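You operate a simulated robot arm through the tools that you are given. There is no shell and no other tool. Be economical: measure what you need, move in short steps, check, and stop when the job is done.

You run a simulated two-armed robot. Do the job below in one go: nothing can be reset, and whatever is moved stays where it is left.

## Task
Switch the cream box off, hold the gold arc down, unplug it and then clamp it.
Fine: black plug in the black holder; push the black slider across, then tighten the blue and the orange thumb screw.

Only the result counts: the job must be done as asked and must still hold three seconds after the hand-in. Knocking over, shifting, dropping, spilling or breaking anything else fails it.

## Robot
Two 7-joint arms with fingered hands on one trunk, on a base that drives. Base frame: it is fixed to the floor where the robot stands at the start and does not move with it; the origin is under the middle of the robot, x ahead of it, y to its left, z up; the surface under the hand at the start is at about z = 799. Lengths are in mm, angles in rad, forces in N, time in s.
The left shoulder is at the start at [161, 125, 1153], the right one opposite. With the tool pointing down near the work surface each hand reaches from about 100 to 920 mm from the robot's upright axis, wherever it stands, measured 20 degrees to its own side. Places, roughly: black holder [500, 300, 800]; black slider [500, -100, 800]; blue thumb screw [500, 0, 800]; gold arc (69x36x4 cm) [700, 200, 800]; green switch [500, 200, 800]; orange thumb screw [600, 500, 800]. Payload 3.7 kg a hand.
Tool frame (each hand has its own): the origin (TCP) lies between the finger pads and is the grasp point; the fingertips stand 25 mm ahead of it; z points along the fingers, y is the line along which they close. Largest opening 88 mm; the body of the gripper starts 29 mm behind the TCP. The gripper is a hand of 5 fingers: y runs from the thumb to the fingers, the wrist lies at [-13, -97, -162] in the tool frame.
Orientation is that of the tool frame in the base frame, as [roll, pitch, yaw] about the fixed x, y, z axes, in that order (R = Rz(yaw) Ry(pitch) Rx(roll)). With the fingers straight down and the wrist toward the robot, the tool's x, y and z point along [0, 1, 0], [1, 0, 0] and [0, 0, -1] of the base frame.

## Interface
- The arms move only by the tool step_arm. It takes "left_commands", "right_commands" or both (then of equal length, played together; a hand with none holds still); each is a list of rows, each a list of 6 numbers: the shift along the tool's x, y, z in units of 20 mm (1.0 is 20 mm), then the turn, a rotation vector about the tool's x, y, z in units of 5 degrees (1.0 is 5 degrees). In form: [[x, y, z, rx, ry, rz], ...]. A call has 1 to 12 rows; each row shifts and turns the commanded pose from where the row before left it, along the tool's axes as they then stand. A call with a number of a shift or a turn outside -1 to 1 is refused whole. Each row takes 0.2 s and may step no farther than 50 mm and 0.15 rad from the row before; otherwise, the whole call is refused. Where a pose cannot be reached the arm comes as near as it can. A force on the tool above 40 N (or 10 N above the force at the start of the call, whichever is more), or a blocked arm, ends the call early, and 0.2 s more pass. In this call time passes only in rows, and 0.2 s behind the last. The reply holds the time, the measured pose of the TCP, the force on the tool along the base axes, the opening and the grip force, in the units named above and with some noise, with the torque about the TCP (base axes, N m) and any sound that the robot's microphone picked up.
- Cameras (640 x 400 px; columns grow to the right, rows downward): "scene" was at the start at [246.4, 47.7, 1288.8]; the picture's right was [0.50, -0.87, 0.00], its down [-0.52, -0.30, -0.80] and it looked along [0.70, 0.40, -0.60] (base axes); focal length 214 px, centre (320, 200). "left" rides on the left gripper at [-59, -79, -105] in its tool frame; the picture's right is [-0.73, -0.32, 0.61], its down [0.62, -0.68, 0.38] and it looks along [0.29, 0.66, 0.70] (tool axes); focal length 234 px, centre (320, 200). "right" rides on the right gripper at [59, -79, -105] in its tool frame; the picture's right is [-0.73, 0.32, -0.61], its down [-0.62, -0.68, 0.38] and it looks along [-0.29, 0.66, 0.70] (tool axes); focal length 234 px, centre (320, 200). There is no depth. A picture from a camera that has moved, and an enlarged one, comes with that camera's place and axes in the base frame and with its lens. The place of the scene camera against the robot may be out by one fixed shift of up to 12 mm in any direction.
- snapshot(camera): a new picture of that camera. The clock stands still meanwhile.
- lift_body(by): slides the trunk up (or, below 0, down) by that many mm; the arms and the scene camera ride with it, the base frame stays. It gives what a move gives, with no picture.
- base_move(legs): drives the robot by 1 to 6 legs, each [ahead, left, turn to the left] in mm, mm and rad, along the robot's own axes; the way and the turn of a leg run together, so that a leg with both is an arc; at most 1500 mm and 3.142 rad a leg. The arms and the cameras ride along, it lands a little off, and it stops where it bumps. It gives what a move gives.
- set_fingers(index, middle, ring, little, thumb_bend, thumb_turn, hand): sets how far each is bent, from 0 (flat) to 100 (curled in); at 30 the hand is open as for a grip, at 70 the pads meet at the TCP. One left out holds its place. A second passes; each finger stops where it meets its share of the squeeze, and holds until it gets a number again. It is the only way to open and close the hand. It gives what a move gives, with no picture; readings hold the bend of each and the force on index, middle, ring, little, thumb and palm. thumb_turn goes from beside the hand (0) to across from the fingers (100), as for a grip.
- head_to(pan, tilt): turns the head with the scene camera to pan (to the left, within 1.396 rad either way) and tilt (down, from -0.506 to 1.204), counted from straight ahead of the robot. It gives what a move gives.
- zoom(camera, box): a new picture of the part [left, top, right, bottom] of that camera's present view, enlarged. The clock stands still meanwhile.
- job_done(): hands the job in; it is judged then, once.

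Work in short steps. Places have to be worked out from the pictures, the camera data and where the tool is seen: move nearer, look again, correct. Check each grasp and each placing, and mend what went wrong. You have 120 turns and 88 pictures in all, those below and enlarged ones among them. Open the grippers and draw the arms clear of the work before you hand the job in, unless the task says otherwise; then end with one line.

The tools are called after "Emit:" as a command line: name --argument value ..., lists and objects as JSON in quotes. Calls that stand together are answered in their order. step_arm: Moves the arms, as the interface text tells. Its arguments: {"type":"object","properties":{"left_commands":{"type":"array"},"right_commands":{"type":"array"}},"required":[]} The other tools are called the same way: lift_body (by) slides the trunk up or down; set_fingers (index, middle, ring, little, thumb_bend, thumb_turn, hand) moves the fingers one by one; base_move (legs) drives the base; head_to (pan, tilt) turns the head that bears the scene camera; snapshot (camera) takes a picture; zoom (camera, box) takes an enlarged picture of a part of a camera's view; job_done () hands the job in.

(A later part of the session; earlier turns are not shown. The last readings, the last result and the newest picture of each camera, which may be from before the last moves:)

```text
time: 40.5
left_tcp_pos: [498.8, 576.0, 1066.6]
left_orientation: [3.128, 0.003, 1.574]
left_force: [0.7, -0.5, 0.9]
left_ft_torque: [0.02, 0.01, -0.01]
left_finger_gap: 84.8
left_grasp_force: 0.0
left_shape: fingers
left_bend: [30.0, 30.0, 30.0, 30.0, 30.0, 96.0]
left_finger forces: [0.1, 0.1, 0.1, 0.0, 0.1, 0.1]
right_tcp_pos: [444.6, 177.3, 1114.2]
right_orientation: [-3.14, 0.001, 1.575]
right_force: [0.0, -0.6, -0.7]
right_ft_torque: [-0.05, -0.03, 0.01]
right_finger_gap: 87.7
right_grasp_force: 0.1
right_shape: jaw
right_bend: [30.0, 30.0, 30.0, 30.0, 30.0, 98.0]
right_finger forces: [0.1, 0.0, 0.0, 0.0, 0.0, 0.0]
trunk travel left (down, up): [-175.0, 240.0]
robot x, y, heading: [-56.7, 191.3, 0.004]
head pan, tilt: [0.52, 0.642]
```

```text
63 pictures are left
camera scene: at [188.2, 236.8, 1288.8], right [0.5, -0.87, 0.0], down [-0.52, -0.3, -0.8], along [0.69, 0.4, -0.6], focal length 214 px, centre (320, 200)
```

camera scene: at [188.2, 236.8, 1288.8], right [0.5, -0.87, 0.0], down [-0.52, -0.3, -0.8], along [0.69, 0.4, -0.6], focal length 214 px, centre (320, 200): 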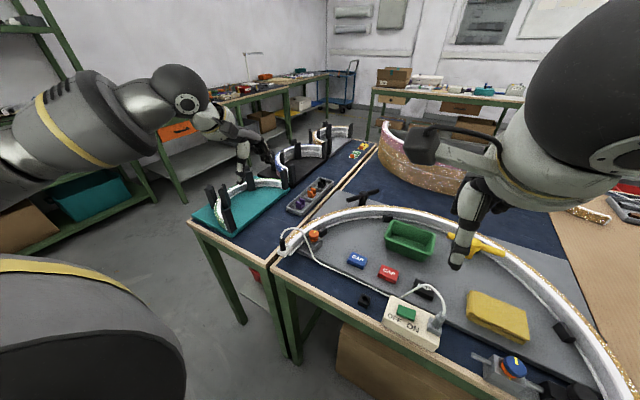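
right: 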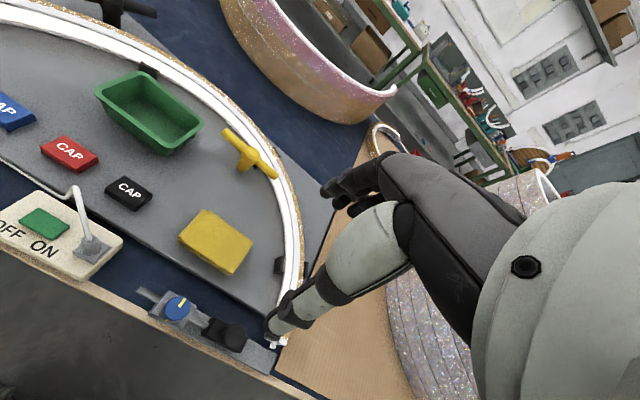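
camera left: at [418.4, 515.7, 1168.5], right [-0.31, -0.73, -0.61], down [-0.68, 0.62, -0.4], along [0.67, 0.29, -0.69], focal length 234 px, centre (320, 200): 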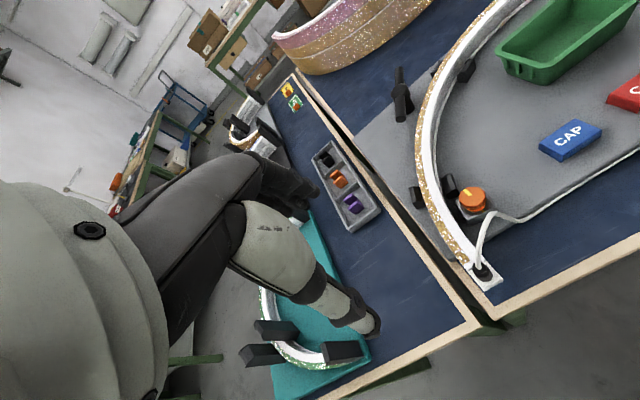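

Emit:
zoom --camera "left" --box '[400, 150, 560, 300]'

Emit:
zoom --camera "scene" --box '[260, 200, 380, 275]'

```text
2.67 times, centred on (480, 225) of left
camera zoom: at [418.4, 515.7, 1168.5], right [-0.31, -0.73, -0.61], down [-0.68, 0.62, -0.4], along [0.67, 0.29, -0.69], focal length 624 px, centre (-107, 133)
```

zoom: 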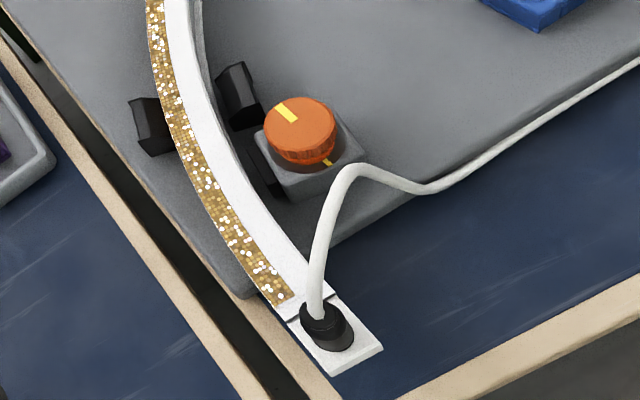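

```text
5.33 times, centred on (320, 238) of scene
camera zoom: at [188.2, 236.8, 1288.8], right [0.5, -0.87, 0.0], down [-0.52, -0.3, -0.8], along [0.69, 0.4, -0.6], focal length 1144 px, centre (320, 0)
```

zoom: 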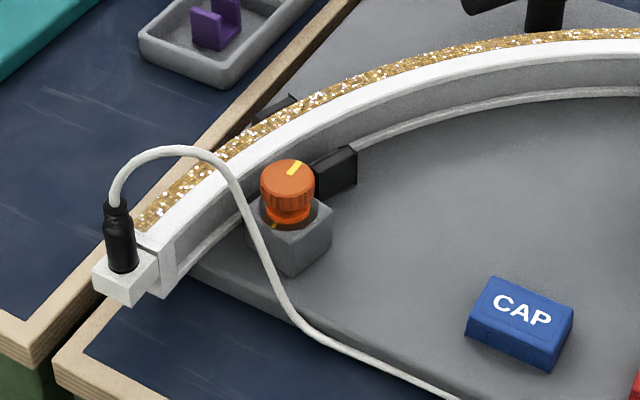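

I place the plug at about (485,510), standing from z 824 to 860 in the white block at the arc's end. I bring the left hand closer above it with a narrow opening and curl the unneeded fingers.

Emit:
set_fingers --hand "left" --index 48 --middle 48 --ring 100 --little 100 --thumb_bend 48 --thumb_turn 98

Emit:
step_arm --left_commands '[[-0.6, -0.12, 0.8, 0, 0, 0], [-0.6, -0.12, 0.8, 0, 0, 0], [-0.6, -0.12, 0.8, 0, 0, 0], [-0.5, -0.12, 0.8, 0, 0, 0], [-0.5, -0.12, 0.8, 0, 0, 0], [-0.5, -0.1, 0.8, 0, 0, 0]]'

Emit:
snapshot --camera "left"

Emit:
zoom --camera "scene" --box '[250, 190, 370, 265]'

```text
time: 41.5
left_tcp_pos: [498.9, 576.2, 1065.2]
left_orientation: [3.128, 0.004, 1.573]
left_force: [0.2, 1.3, -0.3]
left_ft_torque: [0.02, 0.02, 0.02]
left_finger_gap: 46.4
left_grasp_force: 0.0
left_shape: fingers
left_bend: [48.0, 48.0, 100.0, 100.0, 48.0, 98.0]
left_finger forces: [0.0, 0.1, 0.0, 0.1, 0.0, 0.1]
right_tcp_pos: [445.0, 178.7, 1113.7]
right_orientation: [3.141, -0.001, 1.575]
right_force: [0.4, -0.3, 0.3]
right_ft_torque: [-0.01, -0.04, -0.03]
right_finger_gap: 87.5
right_grasp_force: 0.0
right_shape: jaw
right_bend: [30.0, 30.0, 30.0, 30.0, 30.0, 98.0]
right_finger forces: [0.0, 0.1, 0.0, 0.0, 0.0, 0.0]
trunk travel left (down, up): [-175.0, 240.0]
robot x, y, heading: [-54.6, 188.9, 0.002]
head pan, tilt: [0.52, 0.642]
```

```text
time: 42.9
left_tcp_pos: [487.8, 510.0, 969.9]
left_orientation: [3.125, 0.005, 1.574]
left_force: [0.7, 0.0, -0.5]
left_ft_torque: [-0.01, 0.02, 0.02]
left_finger_gap: 46.5
left_grasp_force: 0.1
left_shape: fingers
left_bend: [48.0, 48.0, 100.0, 100.0, 48.0, 98.0]
left_finger forces: [0.0, 0.1, 0.0, 0.1, 0.0, 0.1]
right_tcp_pos: [445.4, 178.5, 1113.9]
right_orientation: [-3.141, 0.0, 1.574]
right_force: [0.4, 1.0, -0.7]
right_ft_torque: [-0.01, 0.01, 0.02]
right_finger_gap: 87.8
right_grasp_force: 0.0
right_shape: jaw
right_bend: [30.0, 30.0, 30.0, 30.0, 30.0, 98.0]
right_finger forces: [0.0, 0.1, 0.0, 0.0, 0.0, 0.0]
trunk travel left (down, up): [-175.0, 240.0]
robot x, y, heading: [-57.6, 187.8, -0.001]
head pan, tilt: [0.52, 0.642]
```

```text
60 pictures are left
camera left: at [406.5, 450.5, 1071.7], right [-0.31, -0.73, -0.61], down [-0.68, 0.62, -0.4], along [0.67, 0.29, -0.69], focal length 234 px, centre (320, 200)
```

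left: 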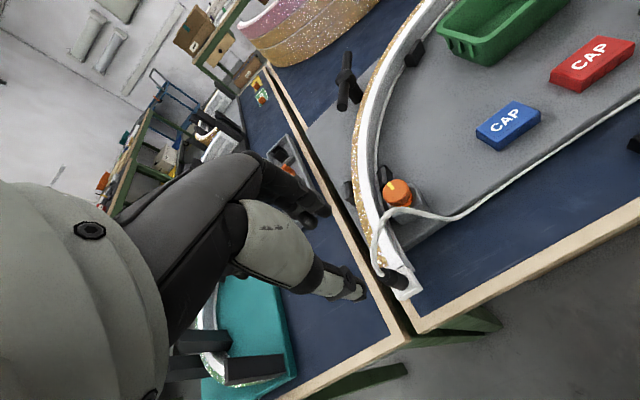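

```text
5.33 times, centred on (310, 228) of scene
camera zoom: at [188.5, 236.8, 1288.7], right [0.5, -0.87, 0.0], down [-0.52, -0.3, -0.8], along [0.69, 0.4, -0.6], focal length 1144 px, centre (373, 53)
```

zoom: 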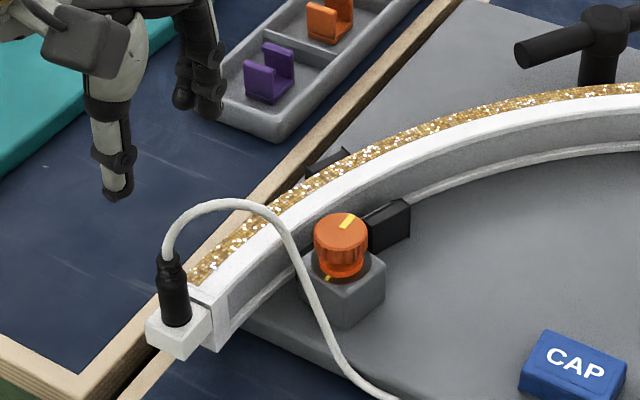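

Measurements agree: plug axis at (484,511), arc top near z 832. I turn the left hand 30° inward to make room. I also shape the right hand into a beak, turn it left and begin bringing it toward the arc, to press at about (625,475).

Emit:
set_fingers --hand "right" --index 70 --middle 70 --ring 100 --little 100 --thumb_bend 70 --thumb_turn 98

Emit:
step_arm --left_commands '[[0, 0, 0, 0, 0, 1], [0, 0, 0, 0, 0, 1], [0, 0, 0, 0, 0, 1], [0, 0, 0, 0, 0, 1], [0, 0, 0, 0, 0, 1], [0, 0, 0, 0, 0, 1], [0, 0, 0, 0, 0, 0], [0, 0, 0, 0, 0, 0], [0, 0, 0, 0, 0, 0], [0, 0, 0, 0, 0, 0], [0, 0, 0, 0, 0, 0]]' --right_commands '[[0, 0, 0, 0, 0, -1], [0, 0, 0, 0, 0, -1], [0, 0, 0, 0, 0, -1], [0, 0, 0, 0, 0, -1], [0, 0, 0, 0, 0, -1], [0, 0, 0, 0, 0, -1], [0, 0, 0, 0, 0, -1], [0, 0, 0, 0, 0, -1], [0.2, 1, 0.3, 0, 0, 0], [0.2, 1, 0.3, 0, 0, 0], [0.2, 1, 0.3, 0, 0, 0]]'

```text
time: 43.9
left_tcp_pos: [486.2, 511.3, 970.1]
left_orientation: [3.13, 0.002, 1.573]
left_force: [0.1, 0.5, 0.4]
left_ft_torque: [-0.04, 0.01, -0.03]
left_finger_gap: 46.4
left_grasp_force: 0.1
left_shape: fingers
left_bend: [48.0, 48.0, 100.0, 100.0, 48.0, 98.0]
left_finger forces: [0.0, 0.1, 0.0, 0.0, 0.0, 0.0]
right_tcp_pos: [444.3, 179.1, 1113.8]
right_orientation: [3.141, -0.001, 1.574]
right_force: [-0.3, 0.1, -0.1]
right_ft_torque: [-0.01, -0.01, 0.02]
right_finger_gap: 0.0
right_grasp_force: 0.1
right_shape: fingers
right_bend: [70.0, 70.0, 100.0, 100.0, 70.0, 100.0]
right_finger forces: [0.1, 0.0, 0.1, 0.0, 0.0, 0.0]
trunk travel left (down, up): [-175.0, 240.0]
robot x, y, heading: [-58.5, 186.5, 0.0]
head pan, tilt: [0.52, 0.642]
```

```text
time: 46.3
left_tcp_pos: [486.5, 509.2, 969.5]
left_orientation: [3.127, -0.004, 1.05]
left_force: [0.6, 0.9, 1.2]
left_ft_torque: [0.02, 0.01, 0.01]
left_finger_gap: 46.7
left_grasp_force: 0.2
left_shape: fingers
left_bend: [48.0, 48.0, 100.0, 100.0, 48.0, 98.0]
left_finger forces: [0.0, 0.0, 0.0, 0.0, 0.0, 0.0]
right_tcp_pos: [481.8, 227.7, 1094.4]
right_orientation: [-3.14, 0.0, 2.273]
right_force: [-0.5, -0.4, 0.3]
right_ft_torque: [0.0, 0.0, 0.01]
right_finger_gap: 0.0
right_grasp_force: 0.0
right_shape: fingers
right_bend: [70.0, 70.0, 100.0, 100.0, 70.0, 100.0]
right_finger forces: [0.0, 0.1, 0.0, 0.1, 0.0, 0.0]
trunk travel left (down, up): [-175.0, 240.0]
robot x, y, heading: [-60.0, 187.3, 0.005]
head pan, tilt: [0.52, 0.642]
```

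Emit:
step_arm --right_commands '[[0.36, 1, 0.5, 0, 0, 0], [0.36, 1, 0.5, 0, 0, 0], [0.36, 1, 0.5, 0, 0, 0], [0.36, 1, 0.5, 0, 0, 0], [0.36, 1, 0.5, 0, 0, 0], [0.36, 1, 0.5, 0, 0, 0], [0.36, 1, 0.5, 0, 0, 0], [0.36, 1, 0.5, 0, 0, 0], [0.36, 1, 0.5, 0, 0, 0], [0.36, 1, 0.5, 0, 0, 0]]'

Emit:
snapshot --camera "scene"

```text
time: 48.5
left_tcp_pos: [486.4, 509.0, 970.0]
left_orientation: [3.128, -0.003, 1.049]
left_force: [-0.9, -0.3, 0.4]
left_ft_torque: [0.01, 0.06, -0.01]
left_finger_gap: 46.4
left_grasp_force: 0.1
left_shape: fingers
left_bend: [48.0, 48.0, 100.0, 100.0, 48.0, 98.0]
left_finger forces: [0.0, 0.0, 0.1, 0.1, 0.1, 0.0]
right_tcp_pos: [589.0, 411.4, 996.7]
right_orientation: [-3.14, 0.0, 2.271]
right_force: [-0.2, 0.2, 0.0]
right_ft_torque: [0.03, 0.01, 0.01]
right_finger_gap: 0.0
right_grasp_force: 0.1
right_shape: fingers
right_bend: [70.0, 70.0, 100.0, 100.0, 70.0, 100.0]
right_finger forces: [0.0, 0.0, 0.0, 0.0, 0.0, 0.0]
trunk travel left (down, up): [-175.0, 240.0]
robot x, y, heading: [-57.6, 188.6, -0.001]
head pan, tilt: [0.52, 0.642]
```

```text
58 pictures are left
camera scene: at [188.3, 237.3, 1288.7], right [0.5, -0.87, 0.0], down [-0.52, -0.3, -0.8], along [0.69, 0.4, -0.6], focal length 214 px, centre (320, 200)
```

scene: 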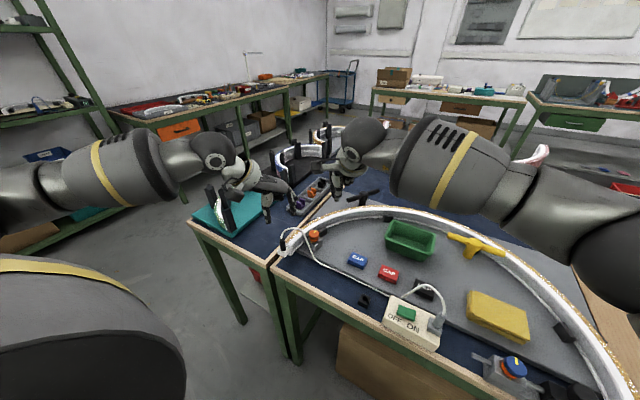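

Emit:
step_arm --right_commands '[[0.2, 0.55, 0.5, 0, 0, 0], [0.2, 0.55, 0.9, 0, 0, 0], [0.2, 0.55, 0.9, 0, 0, 0], [0.2, 0.55, 0.9, 0, 0, 0], [0.2, 0.55, 0.9, 0, 0, 0], [0.2, 0.55, 0.9, 0, 0, 0]]'

Emit:
snapshot --camera "right"

Emit:
zoom --camera "scene" --box '[250, 160, 410, 260]'

```text
time: 49.9
left_tcp_pos: [485.7, 509.8, 969.2]
left_orientation: [3.127, -0.004, 1.05]
left_force: [-0.6, 0.6, -0.9]
left_ft_torque: [0.01, -0.03, 0.0]
left_finger_gap: 46.4
left_grasp_force: 0.1
left_shape: fingers
left_bend: [48.0, 48.0, 100.0, 100.0, 48.0, 98.0]
left_finger forces: [0.0, 0.0, 0.0, 0.0, 0.0, 0.1]
right_tcp_pos: [623.8, 471.3, 895.5]
right_orientation: [-3.141, 0.0, 2.271]
right_force: [-0.1, -0.3, 0.6]
right_ft_torque: [-0.02, 0.0, 0.05]
right_finger_gap: 0.2
right_grasp_force: 0.1
right_shape: fingers
right_bend: [70.0, 70.0, 100.0, 100.0, 70.0, 100.0]
right_finger forces: [0.1, 0.0, 0.0, 0.1, 0.0, 0.0]
trunk travel left (down, up): [-175.0, 240.0]
robot x, y, heading: [-56.6, 186.7, -0.001]
head pan, tilt: [0.52, 0.642]
```

```text
57 pictures are left
camera right: at [526.4, 465.6, 1000.2], right [0.71, -0.35, 0.61], down [-0.12, -0.92, -0.38], along [0.69, 0.2, -0.7], focal length 234 px, centre (320, 200)
```

right: 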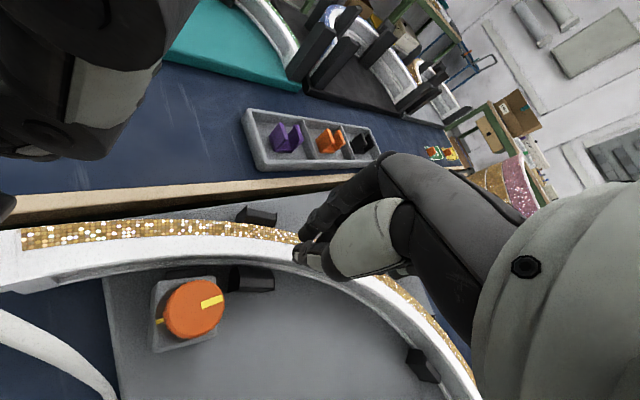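

```text
4.00 times, centred on (330, 210) of scene
camera zoom: at [188.4, 237.2, 1288.7], right [0.5, -0.87, 0.0], down [-0.52, -0.3, -0.8], along [0.69, 0.4, -0.6], focal length 858 px, centre (280, 160)
```

zoom: 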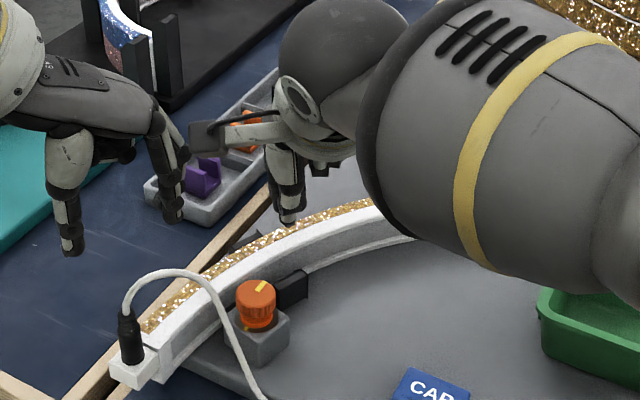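

The tip is over the arc's inner edge, so I shift 14 mm in +y to the middle of its top. Then I lower in small steps until it presses.

Emit:
step_arm --right_commands '[[0.54, 0.45, 0.5, 0, 0, 0], [0, 0, 0.6, 0, 0, 0], [0, 0, 0.4, 0, 0, 0], [0, 0, 0.3, 0, 0, 0]]'

Emit:
snapshot --camera "right"

```text
time: 50.9
left_tcp_pos: [487.9, 508.5, 968.8]
left_orientation: [3.127, -0.005, 1.048]
left_force: [-0.3, 0.2, 0.0]
left_ft_torque: [0.01, -0.01, -0.02]
left_finger_gap: 46.6
left_grasp_force: 0.1
left_shape: fingers
left_bend: [48.0, 48.0, 100.0, 100.0, 48.0, 98.0]
left_finger forces: [0.1, 0.0, 0.1, 0.1, 0.1, 0.1]
right_tcp_pos: [623.8, 478.5, 864.1]
right_orientation: [-3.139, 0.0, 2.271]
right_force: [-0.4, 0.1, -0.2]
right_ft_torque: [0.0, 0.01, -0.01]
right_finger_gap: 0.0
right_grasp_force: 0.0
right_shape: fingers
right_bend: [70.0, 70.0, 100.0, 100.0, 70.0, 100.0]
right_finger forces: [0.0, 0.0, 0.0, 0.0, 0.0, 0.0]
right hand out of reach, approached as far as the arm can: row 1
trunk travel left (down, up): [-175.0, 240.0]
robot x, y, heading: [-56.5, 185.6, 0.003]
head pan, tilt: [0.52, 0.642]
```

```text
55 pictures are left
camera right: at [526.0, 472.1, 968.9], right [0.72, -0.35, 0.61], down [-0.12, -0.92, -0.38], along [0.69, 0.2, -0.7], focal length 234 px, centre (320, 200)
```

right: 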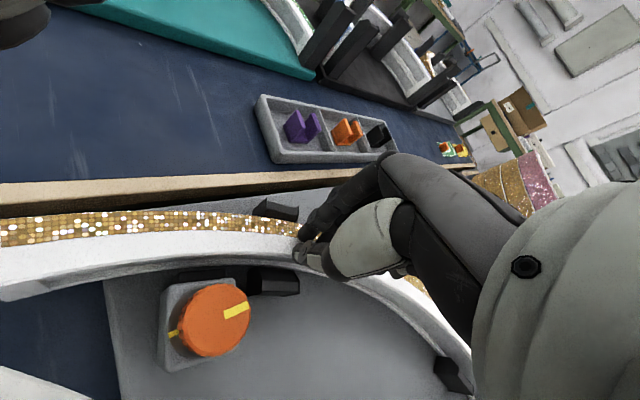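

The tip is now above the white part of the top. I'll press down gradually.

Emit:
step_arm --right_commands '[[0, 0, 0.3, 0, 0, 0], [0, 0, 0.3, 0, 0, 0]]'

```text
time: 51.5
left_tcp_pos: [485.0, 507.8, 973.6]
left_orientation: [3.123, -0.008, 1.05]
left_force: [0.3, -0.7, -1.1]
left_ft_torque: [0.0, 0.0, -0.01]
left_finger_gap: 46.6
left_grasp_force: 0.2
left_shape: fingers
left_bend: [48.0, 48.0, 100.0, 100.0, 48.0, 98.0]
left_finger forces: [0.0, 0.2, 0.0, 0.1, 0.1, 0.1]
right_tcp_pos: [623.2, 476.7, 861.5]
right_orientation: [3.125, 0.001, 2.276]
right_force: [6.1, 8.6, 37.4]
right_ft_torque: [0.61, -0.16, -0.02]
right_finger_gap: 0.0
right_grasp_force: 19.7
right_shape: fingers
right_bend: [71.0, 70.0, 100.0, 100.0, 70.0, 100.0]
right_finger forces: [35.6, 2.6, 0.0, 0.0, 0.2, 0.0]
right hand out of reach, approached as far as the arm can: row 2
trunk travel left (down, up): [-175.0, 240.0]
robot x, y, heading: [-58.4, 187.6, 0.004]
head pan, tilt: [0.52, 0.642]
```

The right hand presses with 37 N on the arc. Next I lower the left hand over the plug to z≈875 and look.

Emit:
step_arm --left_commands '[[0.1, -0.12, 1, 0, 0, 0], [0, 0, 1, 0, 0, 0], [0, 0, 1, 0, 0, 0], [0, 0, 1, 0, 0, 0], [0, 0, 0.8, 0, 0, 0]]'

Emit:
zoom --camera "left" --box '[240, 160, 480, 310]'

Emit:
zoom --camera "scene" --box '[240, 190, 360, 265]'

```text
time: 52.4
left_tcp_pos: [484.9, 511.2, 906.0]
left_orientation: [3.129, -0.004, 1.049]
left_force: [0.6, -0.3, -0.4]
left_ft_torque: [0.0, 0.02, 0.01]
left_finger_gap: 46.6
left_grasp_force: 0.1
left_shape: fingers
left_bend: [48.0, 48.0, 100.0, 100.0, 48.0, 98.0]
left_finger forces: [0.1, 0.0, 0.0, 0.1, 0.0, 0.1]
right_tcp_pos: [624.8, 478.1, 860.8]
right_orientation: [3.118, -0.006, 2.278]
right_force: [-1.2, 0.9, 23.4]
right_ft_torque: [0.07, 0.12, 0.04]
right_finger_gap: 0.0
right_grasp_force: 13.6
right_shape: fingers
right_bend: [71.0, 71.0, 100.0, 100.0, 70.0, 100.0]
right_finger forces: [12.2, 3.7, 0.1, 0.1, 11.2, 0.0]
trunk travel left (down, up): [-175.0, 240.0]
robot x, y, heading: [-54.5, 187.6, 0.006]
head pan, tilt: [0.52, 0.642]
stopped in row 4 (right hand): the force on the tool passed its limit at 50 N (the readings are from after the stop); the commanded pose is now the measured one
```

```text
2.67 times, centred on (360, 235) of left
camera zoom: at [386.0, 498.6, 1008.6], right [-0.63, -0.47, -0.61], down [-0.27, 0.88, -0.39], along [0.72, -0.08, -0.69], focal length 624 px, centre (213, 107)
```

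zoom: 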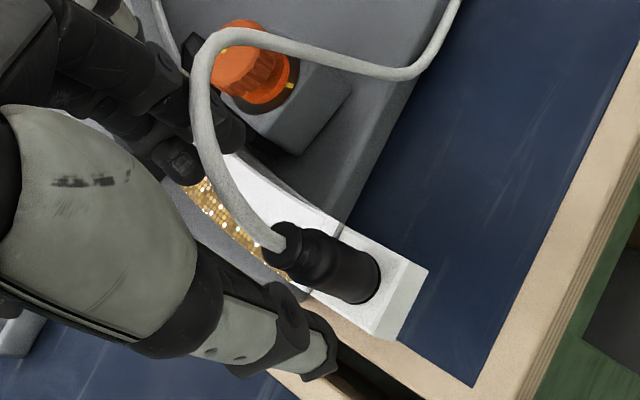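

```text
5.33 times, centred on (300, 228) of scene
camera zoom: at [187.3, 235.6, 1288.3], right [0.5, -0.87, 0.0], down [-0.52, -0.3, -0.8], along [0.69, 0.4, -0.6], focal length 1144 px, centre (427, 53)
```

zoom: 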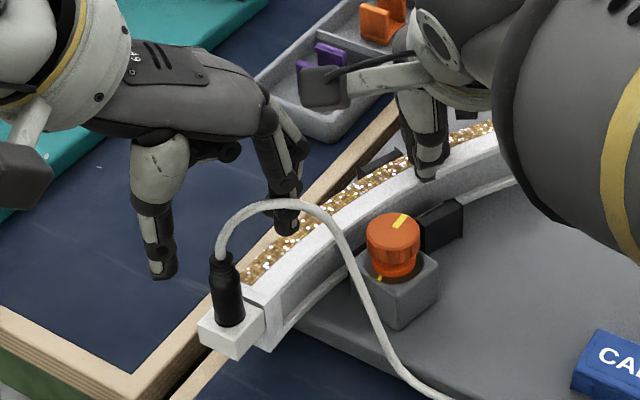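

The plug is centred between thumb and fingers. I lower to z≈864, with the tips just above the arc top, and close.

Emit:
step_arm --left_commands '[[0, 0, 0.7, 0, 0, 0], [0, 0, 0.7, 0, 0, 0], [0, 0, 0.7, 0, 0, 0]]'

Emit:
zoom --camera "scene" --box '[240, 190, 360, 265]'

```text
time: 53.1
left_tcp_pos: [486.1, 512.4, 866.9]
left_orientation: [3.125, -0.006, 1.048]
left_force: [0.0, -0.1, 0.9]
left_ft_torque: [0.01, 0.01, 0.05]
left_finger_gap: 46.4
left_grasp_force: 0.1
left_shape: fingers
left_bend: [48.0, 48.0, 100.0, 100.0, 48.0, 98.0]
left_finger forces: [0.0, 0.0, 0.0, 0.0, 0.1, 0.0]
right_tcp_pos: [624.8, 477.7, 861.5]
right_orientation: [3.123, 0.0, 2.276]
right_force: [0.9, 6.1, 27.8]
right_ft_torque: [0.33, -0.04, -0.04]
right_finger_gap: 0.1
right_grasp_force: 14.6
right_shape: fingers
right_bend: [71.0, 71.0, 100.0, 100.0, 70.0, 100.0]
right_finger forces: [21.2, 3.3, 0.1, 0.0, 4.1, 0.0]
trunk travel left (down, up): [-175.0, 240.0]
robot x, y, heading: [-59.7, 188.9, 0.001]
head pan, tilt: [0.52, 0.642]
```

```text
5.33 times, centred on (300, 228) of scene
camera zoom: at [185.4, 236.5, 1289.5], right [0.5, -0.87, 0.0], down [-0.52, -0.3, -0.8], along [0.7, 0.4, -0.6], focal length 1144 px, centre (427, 53)
```

zoom: 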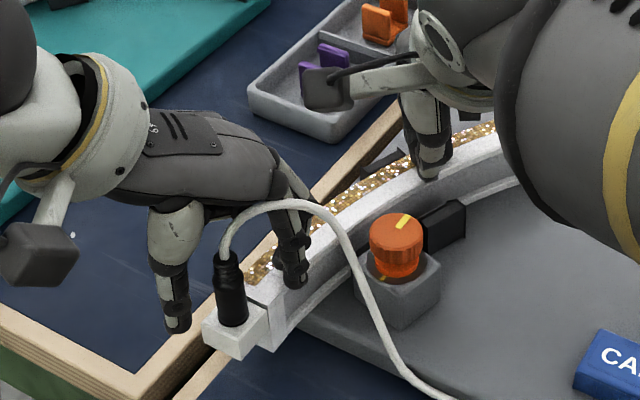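

Emit:
set_fingers --hand "left" --index 75 --middle 75 --thumb_bend 75

Emit:
zoom --camera "scene" --box '[240, 190, 360, 265]'

Emit:
zoom --camera "left" --box '[240, 160, 480, 310]'

```text
time: 54.1
left_tcp_pos: [484.8, 513.5, 866.0]
left_orientation: [3.125, -0.005, 1.05]
left_force: [-3.2, 0.9, -5.6]
left_ft_torque: [0.08, 0.07, 0.0]
left_finger_gap: 7.7
left_grasp_force: 8.0
left_shape: fingers
left_bend: [73.0, 75.0, 100.0, 100.0, 65.0, 100.0]
left_finger forces: [5.9, 0.3, 0.1, 0.1, 9.7, 0.1]
right_tcp_pos: [624.6, 478.7, 861.8]
right_orientation: [3.122, -0.003, 2.276]
right_force: [-1.0, 7.2, 29.4]
right_ft_torque: [0.36, 0.06, -0.06]
right_finger_gap: 0.0
right_grasp_force: 15.7
right_shape: fingers
right_bend: [71.0, 71.0, 100.0, 100.0, 70.0, 100.0]
right_finger forces: [22.5, 3.2, 0.0, 0.0, 5.2, 0.0]
trunk travel left (down, up): [-175.0, 240.0]
robot x, y, heading: [-56.5, 189.2, -0.001]
head pan, tilt: [0.52, 0.642]
```

```text
5.33 times, centred on (300, 228) of scene
camera zoom: at [185.1, 236.9, 1289.5], right [0.5, -0.87, 0.0], down [-0.52, -0.3, -0.8], along [0.7, 0.4, -0.6], focal length 1144 px, centre (427, 53)
```

zoom: 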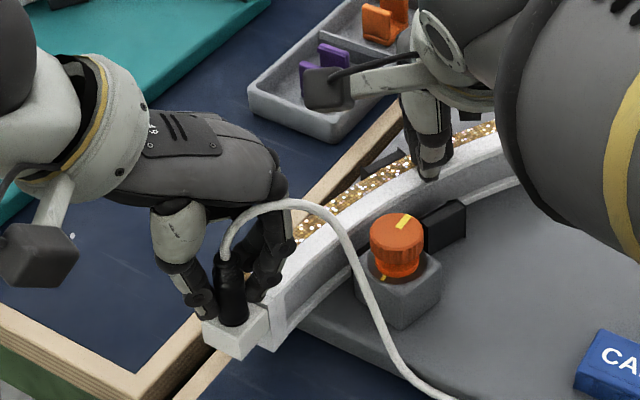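

```text
2.67 times, centred on (360, 235) of left
camera zoom: at [385.8, 499.4, 968.3], right [-0.63, -0.47, -0.62], down [-0.27, 0.88, -0.39], along [0.73, -0.08, -0.68], focal length 624 px, centre (213, 107)
```

zoom: 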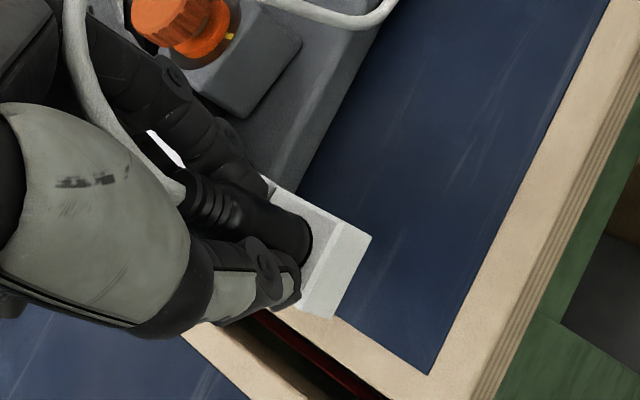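

Index and thumb hold the plug at about 8 N. I pull straight up slowly and watch the forces.

Emit:
step_arm --left_commands '[[0, 0, -0.3, 0, 0, 0], [0, 0, -0.3, 0, 0, 0], [0, 0, -0.3, 0, 0, 0], [0, 0, -0.3, 0, 0, 0]]'

Emit:
zoom --camera "scene" --box '[240, 190, 360, 265]'

```text
time: 55.1
left_tcp_pos: [483.2, 513.0, 891.8]
left_orientation: [3.124, -0.008, 1.047]
left_force: [0.0, 0.2, 0.0]
left_ft_torque: [-0.02, -0.05, -0.03]
left_finger_gap: 7.7
left_grasp_force: 8.4
left_shape: fingers
left_bend: [73.0, 75.0, 100.0, 100.0, 65.0, 100.0]
left_finger forces: [8.3, 0.7, 0.1, 0.0, 8.4, 0.1]
right_tcp_pos: [625.4, 477.9, 860.8]
right_orientation: [3.12, -0.003, 2.276]
right_force: [-1.4, 6.4, 28.4]
right_ft_torque: [0.36, 0.08, 0.01]
right_finger_gap: 0.0
right_grasp_force: 15.2
right_shape: fingers
right_bend: [71.0, 71.0, 100.0, 100.0, 70.0, 100.0]
right_finger forces: [22.3, 3.0, 0.0, 0.0, 4.7, 0.1]
trunk travel left (down, up): [-175.0, 240.0]
robot x, y, heading: [-57.5, 188.5, 0.001]
head pan, tilt: [0.52, 0.642]
```

```text
5.33 times, centred on (300, 228) of scene
camera zoom: at [185.1, 236.5, 1289.6], right [0.5, -0.87, 0.0], down [-0.52, -0.3, -0.8], along [0.7, 0.4, -0.6], focal length 1144 px, centre (427, 53)
```

zoom: 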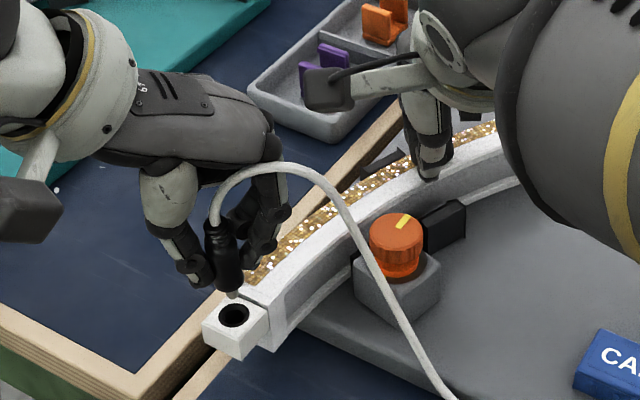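

It's unplugged with the arc still in place. I lift the plug clear, take the right hand straight up off the arc, and draw it back.

Emit:
step_arm --left_commands '[[0, 0, -0.7, 0, 0, 0], [0, 0, -0.7, 0, 0, 0], [0, 0, -0.7, 0, 0, 0], [0, 0, -0.7, 0, 0, 0], [0, 0, -0.7, 0, 0, 0], [0, 0, 0, 0, 0, 0], [0, 0, 0, 0, 0, 0], [0, 0, 0, 0, 0, 0], [0, 0, 0, 0, 0, 0], [0, 0, 0, 0, 0, 0], [0, 0, 0, 0, 0, 0]]' --right_commands '[[0, 0, -0.8, 0, 0, 0], [0, 0, -1, 0, 0, 0], [0, 0, -1, 0, 0, 0], [0, 0, -1, 0, 0, 0], [0, -0.5, -1, 0, 0, 0], [-0.2, -1, -0.8, 0, 0, 0], [-0.2, -1, -0.5, 0, 0, 0], [-0.2, -1, -0.5, 0, 0, 0], [-0.2, -1, -0.5, 0, 0, 0], [-0.2, -1, -0.5, 0, 0, 0], [-0.2, -1, -0.5, 0, 0, 0]]'

Emit:
step_arm --right_commands '[[-0.3, -1, -0.3, 0, 0, 0], [-0.3, -1, -0.3, 0, 0, 0], [-0.3, -1, -0.3, 0, 0, 0], [-0.3, -1, -0.3, 0, 0, 0], [-0.3, -1, -0.3, 0, 0, 0], [-0.3, -1, -0.3, 0, 0, 0], [0, 0, 0, 0, 0, 1], [0, 0, 0, 0, 0, 1], [0, 0, 0, 0, 0, 1], [0, 0, 0, 0, 0, 1]]'

Emit:
snapshot --camera "scene"

```text
time: 57.5
left_tcp_pos: [484.7, 511.0, 958.7]
left_orientation: [3.126, -0.004, 1.048]
left_force: [0.7, 0.2, 0.2]
left_ft_torque: [-0.01, 0.03, 0.0]
left_finger_gap: 7.7
left_grasp_force: 8.8
left_shape: fingers
left_bend: [73.0, 75.0, 100.0, 100.0, 65.0, 100.0]
left_finger forces: [8.2, 0.6, 0.0, 0.0, 8.4, 0.1]
right_tcp_pos: [541.3, 373.1, 1019.3]
right_orientation: [3.126, -0.005, 2.274]
right_force: [-0.3, 0.3, 0.5]
right_ft_torque: [0.01, -0.01, -0.02]
right_finger_gap: 0.0
right_grasp_force: 0.0
right_shape: fingers
right_bend: [70.0, 70.0, 100.0, 100.0, 70.0, 100.0]
right_finger forces: [0.1, 0.1, 0.0, 0.0, 0.0, 0.0]
trunk travel left (down, up): [-175.0, 240.0]
robot x, y, heading: [-58.1, 190.4, 0.004]
head pan, tilt: [0.52, 0.642]
```

```text
time: 59.8
left_tcp_pos: [486.1, 511.2, 958.1]
left_orientation: [3.128, -0.004, 1.048]
left_force: [0.8, -0.6, -0.4]
left_ft_torque: [0.0, 0.0, 0.02]
left_finger_gap: 7.7
left_grasp_force: 8.7
left_shape: fingers
left_bend: [73.0, 75.0, 100.0, 100.0, 65.0, 100.0]
left_finger forces: [8.4, 0.6, 0.0, 0.0, 8.5, 0.0]
right_tcp_pos: [472.6, 267.4, 1051.0]
right_orientation: [3.129, -0.01, 1.925]
right_force: [0.0, -0.4, 0.1]
right_ft_torque: [0.01, -0.02, 0.0]
right_finger_gap: 0.0
right_grasp_force: 0.2
right_shape: fingers
right_bend: [70.0, 70.0, 100.0, 100.0, 70.0, 100.0]
right_finger forces: [0.0, 0.0, 0.0, 0.1, 0.0, 0.0]
trunk travel left (down, up): [-175.0, 240.0]
robot x, y, heading: [-56.2, 189.6, 0.004]
head pan, tilt: [0.52, 0.642]
```

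```text
48 pictures are left
camera scene: at [188.1, 237.1, 1288.8], right [0.5, -0.87, 0.0], down [-0.52, -0.3, -0.8], along [0.69, 0.4, -0.6], focal length 214 px, centre (320, 200)
```

scene: 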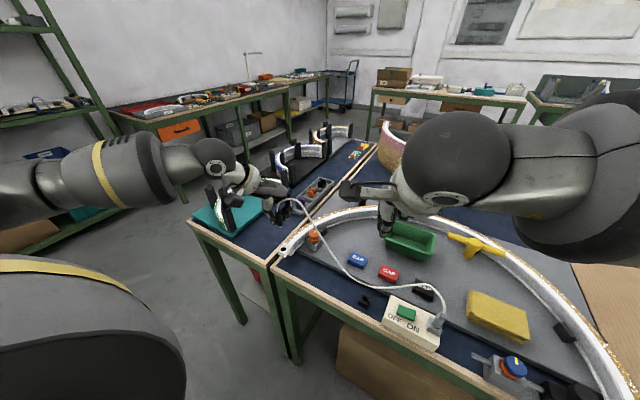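

Now I drive the base 245 mm to the right, so the held plug comes above the black holder.

Emit:
base_move --legs '[[0, -240, 0]]'

Emit:
snapshot --camera "left"

Emit:
snapshot --camera "scene"

```text
time: 62.4
left_tcp_pos: [485.0, 275.6, 958.8]
left_orientation: [3.129, -0.007, 1.052]
left_force: [0.1, 0.4, 0.5]
left_ft_torque: [0.0, 0.02, 0.01]
left_finger_gap: 7.6
left_grasp_force: 9.0
left_shape: fingers
left_bend: [73.0, 75.0, 100.0, 100.0, 65.0, 100.0]
left_finger forces: [8.4, 0.6, 0.0, 0.0, 8.5, 0.0]
right_tcp_pos: [473.6, 31.7, 1051.4]
right_orientation: [3.129, -0.009, 1.93]
right_force: [-0.2, 0.1, 0.3]
right_ft_torque: [0.0, 0.03, 0.0]
right_finger_gap: 0.0
right_grasp_force: 0.1
right_shape: fingers
right_bend: [70.0, 70.0, 100.0, 100.0, 70.0, 100.0]
right_finger forces: [0.0, 0.0, 0.0, 0.0, 0.1, 0.1]
trunk travel left (down, up): [-175.0, 240.0]
robot x, y, heading: [-55.4, -49.8, 0.005]
head pan, tilt: [0.52, 0.642]
```

```text
47 pictures are left
camera left: at [385.8, 262.8, 1060.5], right [-0.63, -0.47, -0.62], down [-0.28, 0.88, -0.39], along [0.72, -0.08, -0.68], focal length 234 px, centre (320, 200)
```

left: 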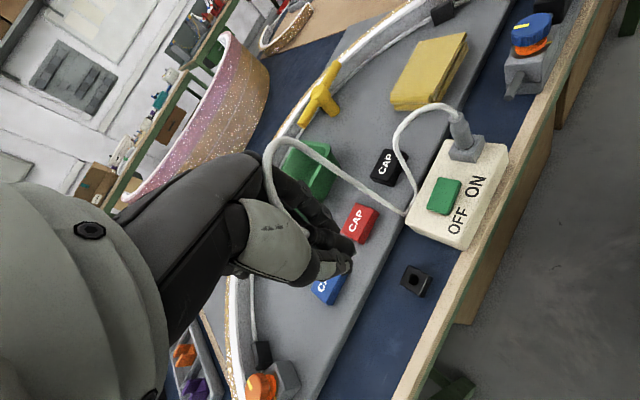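

```text
46 pictures are left
camera scene: at [189.0, 0.8, 1288.8], right [0.5, -0.87, 0.0], down [-0.52, -0.3, -0.8], along [0.69, 0.4, -0.6], focal length 214 px, centre (320, 200)
```

scene: 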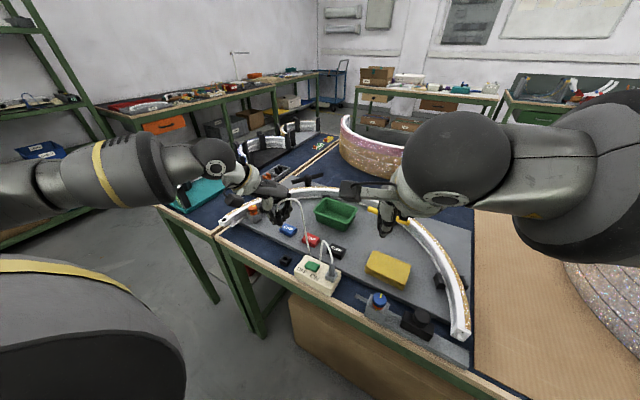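

Emit:
step_arm --left_commands '[[-0.3, -0.1, 0.7, 0, 0, 0], [-0.27, -0.1, 0.7, 0, 0, 0], [0, 0, 0.7, 0, 0, 0], [0, 0, 0.6, 0, 0, 0]]'

Emit:
zoom --camera "left" --box '[280, 180, 440, 280]'

Emit:
zoom --camera "scene" --box '[240, 200, 352, 270]'

```text
time: 63.4
left_tcp_pos: [476.5, 269.1, 903.6]
left_orientation: [3.127, -0.006, 1.051]
left_force: [0.6, 0.2, 0.0]
left_ft_torque: [-0.01, -0.04, -0.01]
left_finger_gap: 7.5
left_grasp_force: 8.7
left_shape: fingers
left_bend: [73.0, 75.0, 100.0, 100.0, 65.0, 100.0]
left_finger forces: [8.4, 0.6, 0.1, 0.1, 8.4, 0.0]
right_tcp_pos: [473.4, 32.3, 1049.8]
right_orientation: [3.128, -0.01, 1.929]
right_force: [-0.2, -0.1, 0.7]
right_ft_torque: [0.0, -0.01, 0.04]
right_finger_gap: 0.0
right_grasp_force: 0.0
right_shape: fingers
right_bend: [70.0, 70.0, 100.0, 100.0, 70.0, 100.0]
right_finger forces: [0.1, 0.0, 0.0, 0.0, 0.1, 0.0]
trunk travel left (down, up): [-175.0, 240.0]
robot x, y, heading: [-56.8, -47.9, 0.006]
head pan, tilt: [0.52, 0.642]
```

```text
4.00 times, centred on (360, 230) of left
camera zoom: at [377.5, 254.9, 1006.6], right [-0.63, -0.47, -0.62], down [-0.28, 0.88, -0.39], along [0.72, -0.08, -0.68], focal length 937 px, centre (160, 80)
```

zoom: 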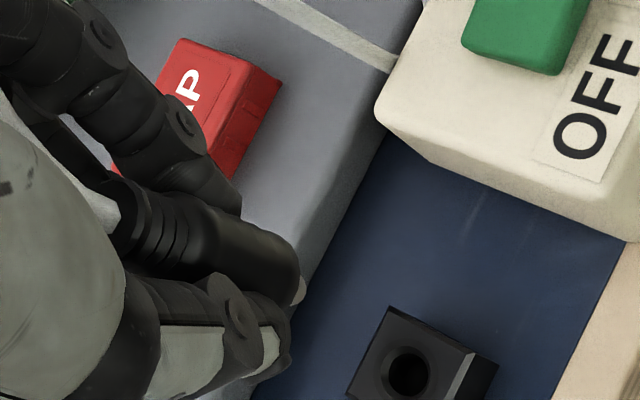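

```text
5.71 times, centred on (296, 235) of scene
camera zoom: at [189.2, 1.2, 1288.7], right [0.5, -0.87, 0.0], down [-0.52, -0.3, -0.8], along [0.69, 0.4, -0.6], focal length 1226 px, centre (457, 0)
```

zoom: 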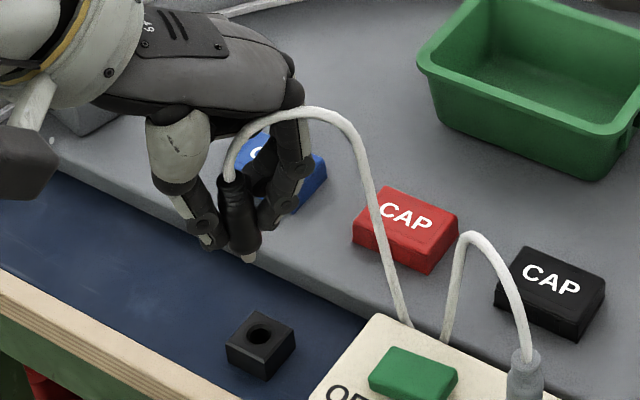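

From both views, the pin tip is at (477.5,264,856) and the hole at about (481,268.7) with its top near z 797. I shift (+3.5,+4.7) and lower by 40 mm, then look again.

Emit:
step_arm --left_commands '[[0.29, 0.03, 0.5, 0, 0, 0], [0, 0, 0.5, 0, 0, 0], [0, 0, 0.5, 0, 0, 0], [0, 0, 0.5, 0, 0, 0]]'

Emit:
zoom --camera "left" --box '[280, 180, 440, 280]'

Emit:
zoom --camera "scene" --box '[250, 215, 346, 275]'

```text
time: 64.4
left_tcp_pos: [479.7, 271.9, 863.4]
left_orientation: [3.129, -0.004, 1.053]
left_force: [-0.4, 0.2, 0.5]
left_ft_torque: [0.0, 0.0, 0.0]
left_finger_gap: 7.6
left_grasp_force: 8.5
left_shape: fingers
left_bend: [73.0, 75.0, 100.0, 100.0, 65.0, 100.0]
left_finger forces: [8.3, 0.6, 0.0, 0.0, 8.4, 0.0]
right_tcp_pos: [473.9, 33.0, 1051.2]
right_orientation: [3.131, -0.009, 1.928]
right_force: [0.3, 0.8, -0.1]
right_ft_torque: [-0.01, -0.01, 0.0]
right_finger_gap: 0.0
right_grasp_force: 0.1
right_shape: fingers
right_bend: [70.0, 70.0, 100.0, 100.0, 70.0, 100.0]
right_finger forces: [0.1, 0.0, 0.1, 0.0, 0.0, 0.1]
trunk travel left (down, up): [-175.0, 240.0]
robot x, y, heading: [-60.2, -50.9, 0.002]
head pan, tilt: [0.52, 0.642]
```

```text
4.00 times, centred on (360, 230) of left
camera zoom: at [380.3, 258.6, 965.7], right [-0.63, -0.47, -0.61], down [-0.28, 0.88, -0.39], along [0.72, -0.08, -0.69], focal length 937 px, centre (160, 80)
```

zoom: 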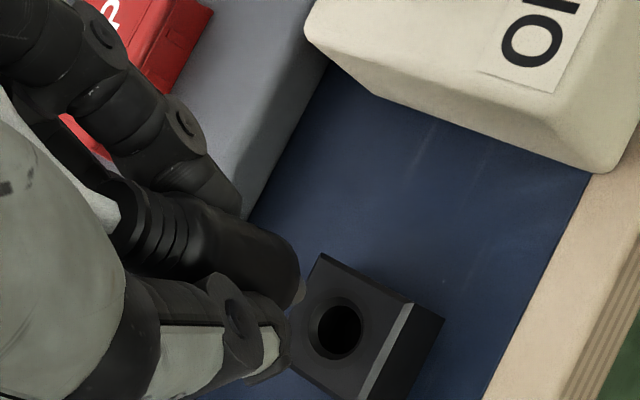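

```text
6.67 times, centred on (298, 245) of scene
camera zoom: at [189.1, 1.1, 1288.7], right [0.5, -0.87, 0.0], down [-0.52, -0.3, -0.8], along [0.69, 0.4, -0.6], focal length 1430 px, centre (467, -100)
```

zoom: 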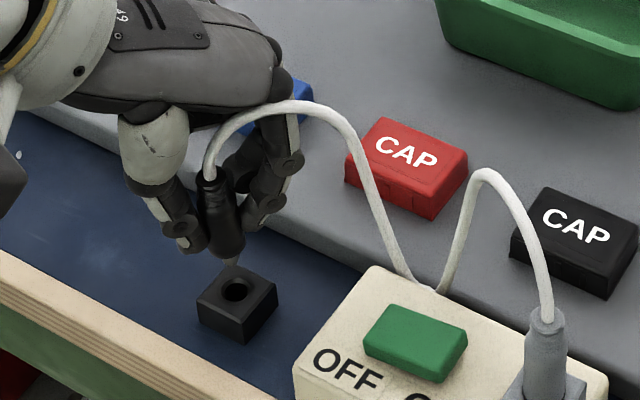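

Aligned within about 2 mm. I nudge +1.5 mm in y and lower slowly.

Emit:
step_arm --left_commands '[[0.065, -0.04, 0.4, 0, 0, 0], [0, 0, 0.3, 0, 0, 0], [0, 0, 0.3, 0, 0, 0]]'

Emit:
zoom --camera "left" --box '[300, 200, 420, 275]'

Emit:
zoom --camera "scene" --box '[250, 215, 330, 265]'

```text
time: 65.2
left_tcp_pos: [481.9, 273.4, 842.7]
left_orientation: [3.127, -0.004, 1.05]
left_force: [-0.1, -0.1, -0.9]
left_ft_torque: [0.0, 0.0, -0.01]
left_finger_gap: 7.5
left_grasp_force: 8.5
left_shape: fingers
left_bend: [73.0, 75.0, 100.0, 100.0, 65.0, 100.0]
left_finger forces: [8.4, 0.4, 0.0, 0.0, 8.4, 0.1]
right_tcp_pos: [473.8, 32.5, 1050.8]
right_orientation: [3.129, -0.009, 1.929]
right_force: [-0.6, 0.6, -0.2]
right_ft_torque: [0.04, 0.0, 0.01]
right_finger_gap: 0.0
right_grasp_force: 0.1
right_shape: fingers
right_bend: [70.0, 70.0, 100.0, 100.0, 70.0, 100.0]
right_finger forces: [0.0, 0.0, 0.1, 0.0, 0.0, 0.0]
trunk travel left (down, up): [-175.0, 240.0]
robot x, y, heading: [-56.6, -49.7, 0.009]
head pan, tilt: [0.52, 0.642]
```

```text
5.33 times, centred on (360, 238) of left
camera zoom: at [382.2, 259.3, 945.4], right [-0.63, -0.47, -0.61], down [-0.28, 0.88, -0.39], along [0.72, -0.08, -0.69], focal length 1249 px, centre (107, 0)
```

zoom: 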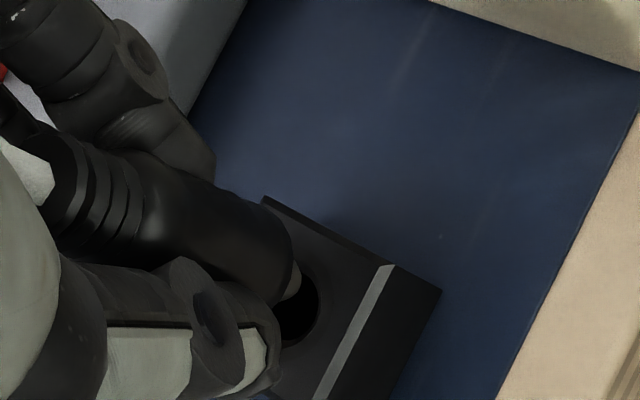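

```text
8.00 times, centred on (290, 240) of scene
camera zoom: at [189.2, 1.1, 1288.7], right [0.5, -0.87, 0.0], down [-0.52, -0.3, -0.8], along [0.69, 0.4, -0.6], focal length 1716 px, centre (560, -120)
```

zoom: 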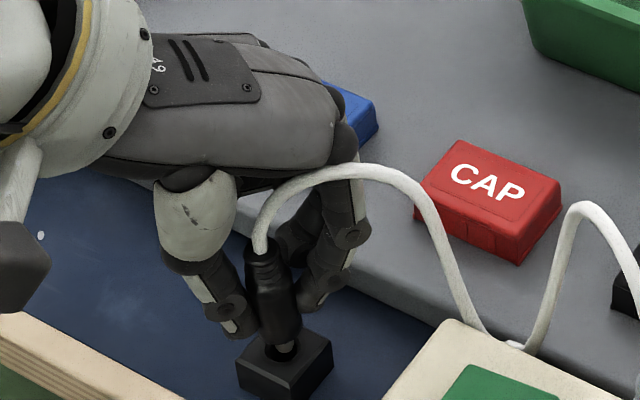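

The pin is entering the hole. I keep lowering in small steps until it seats.

Emit:
step_arm --left_commands '[[0, 0, 0.2, 0, 0, 0], [0, 0, 0.2, 0, 0, 0], [0, 0, 0.2, 0, 0, 0], [0, 0, 0.2, 0, 0, 0]]'

Emit:
zoom --camera "scene" --box '[250, 215, 330, 265]'

```text
time: 66.2
left_tcp_pos: [481.9, 274.4, 828.3]
left_orientation: [3.126, -0.003, 1.053]
left_force: [1.1, 0.6, 1.8]
left_ft_torque: [-0.01, -0.03, 0.04]
left_finger_gap: 7.3
left_grasp_force: 8.5
left_shape: fingers
left_bend: [73.0, 75.0, 100.0, 100.0, 65.0, 100.0]
left_finger forces: [8.3, 0.8, 0.1, 0.0, 8.8, 0.0]
right_tcp_pos: [473.4, 32.7, 1051.2]
right_orientation: [3.131, -0.01, 1.929]
right_force: [-0.7, 0.3, 0.1]
right_ft_torque: [-0.01, 0.02, -0.01]
right_finger_gap: 0.1
right_grasp_force: 0.1
right_shape: fingers
right_bend: [70.0, 70.0, 100.0, 100.0, 70.0, 100.0]
right_finger forces: [0.0, 0.0, 0.0, 0.0, 0.0, 0.0]
trunk travel left (down, up): [-175.0, 240.0]
robot x, y, heading: [-55.9, -46.9, 0.006]
head pan, tilt: [0.52, 0.642]
```

```text
8.00 times, centred on (290, 240) of scene
camera zoom: at [188.9, 1.1, 1288.8], right [0.5, -0.87, 0.0], down [-0.52, -0.3, -0.8], along [0.69, 0.4, -0.6], focal length 1716 px, centre (560, -120)
```

zoom: 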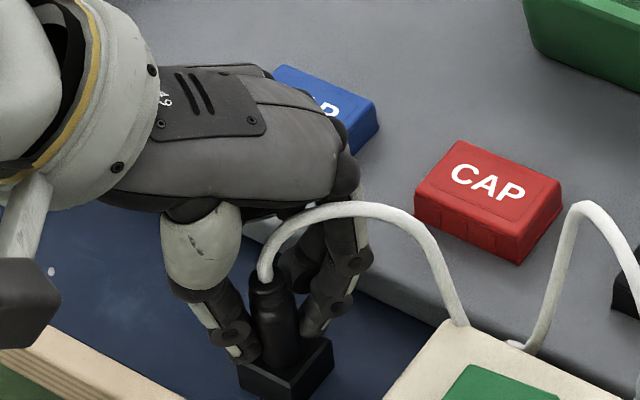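

Emit:
step_arm --left_commands '[[0, 0, 0.15, 0, 0, 0], [0, 0, 0.15, 0, 0, 0]]'

```text
time: 66.8
left_tcp_pos: [482.5, 273.6, 825.5]
left_orientation: [3.121, -0.009, 1.053]
left_force: [2.9, 2.3, 15.9]
left_ft_torque: [0.04, 0.06, 0.01]
left_finger_gap: 7.3
left_grasp_force: 11.6
left_shape: fingers
left_bend: [74.0, 75.0, 100.0, 100.0, 66.0, 100.0]
left_finger forces: [10.5, 2.5, 0.1, 0.0, 10.7, 0.0]
right_tcp_pos: [472.7, 32.6, 1051.9]
right_orientation: [3.127, -0.006, 1.928]
right_force: [0.7, -0.5, -0.5]
right_ft_torque: [0.02, -0.02, 0.0]
right_finger_gap: 0.0
right_grasp_force: 0.2
right_shape: fingers
right_bend: [70.0, 70.0, 100.0, 100.0, 70.0, 100.0]
right_finger forces: [0.0, 0.0, 0.0, 0.0, 0.0, 0.0]
trunk travel left (down, up): [-175.0, 240.0]
robot x, y, heading: [-61.8, -46.5, 0.005]
head pan, tilt: [0.52, 0.642]
```

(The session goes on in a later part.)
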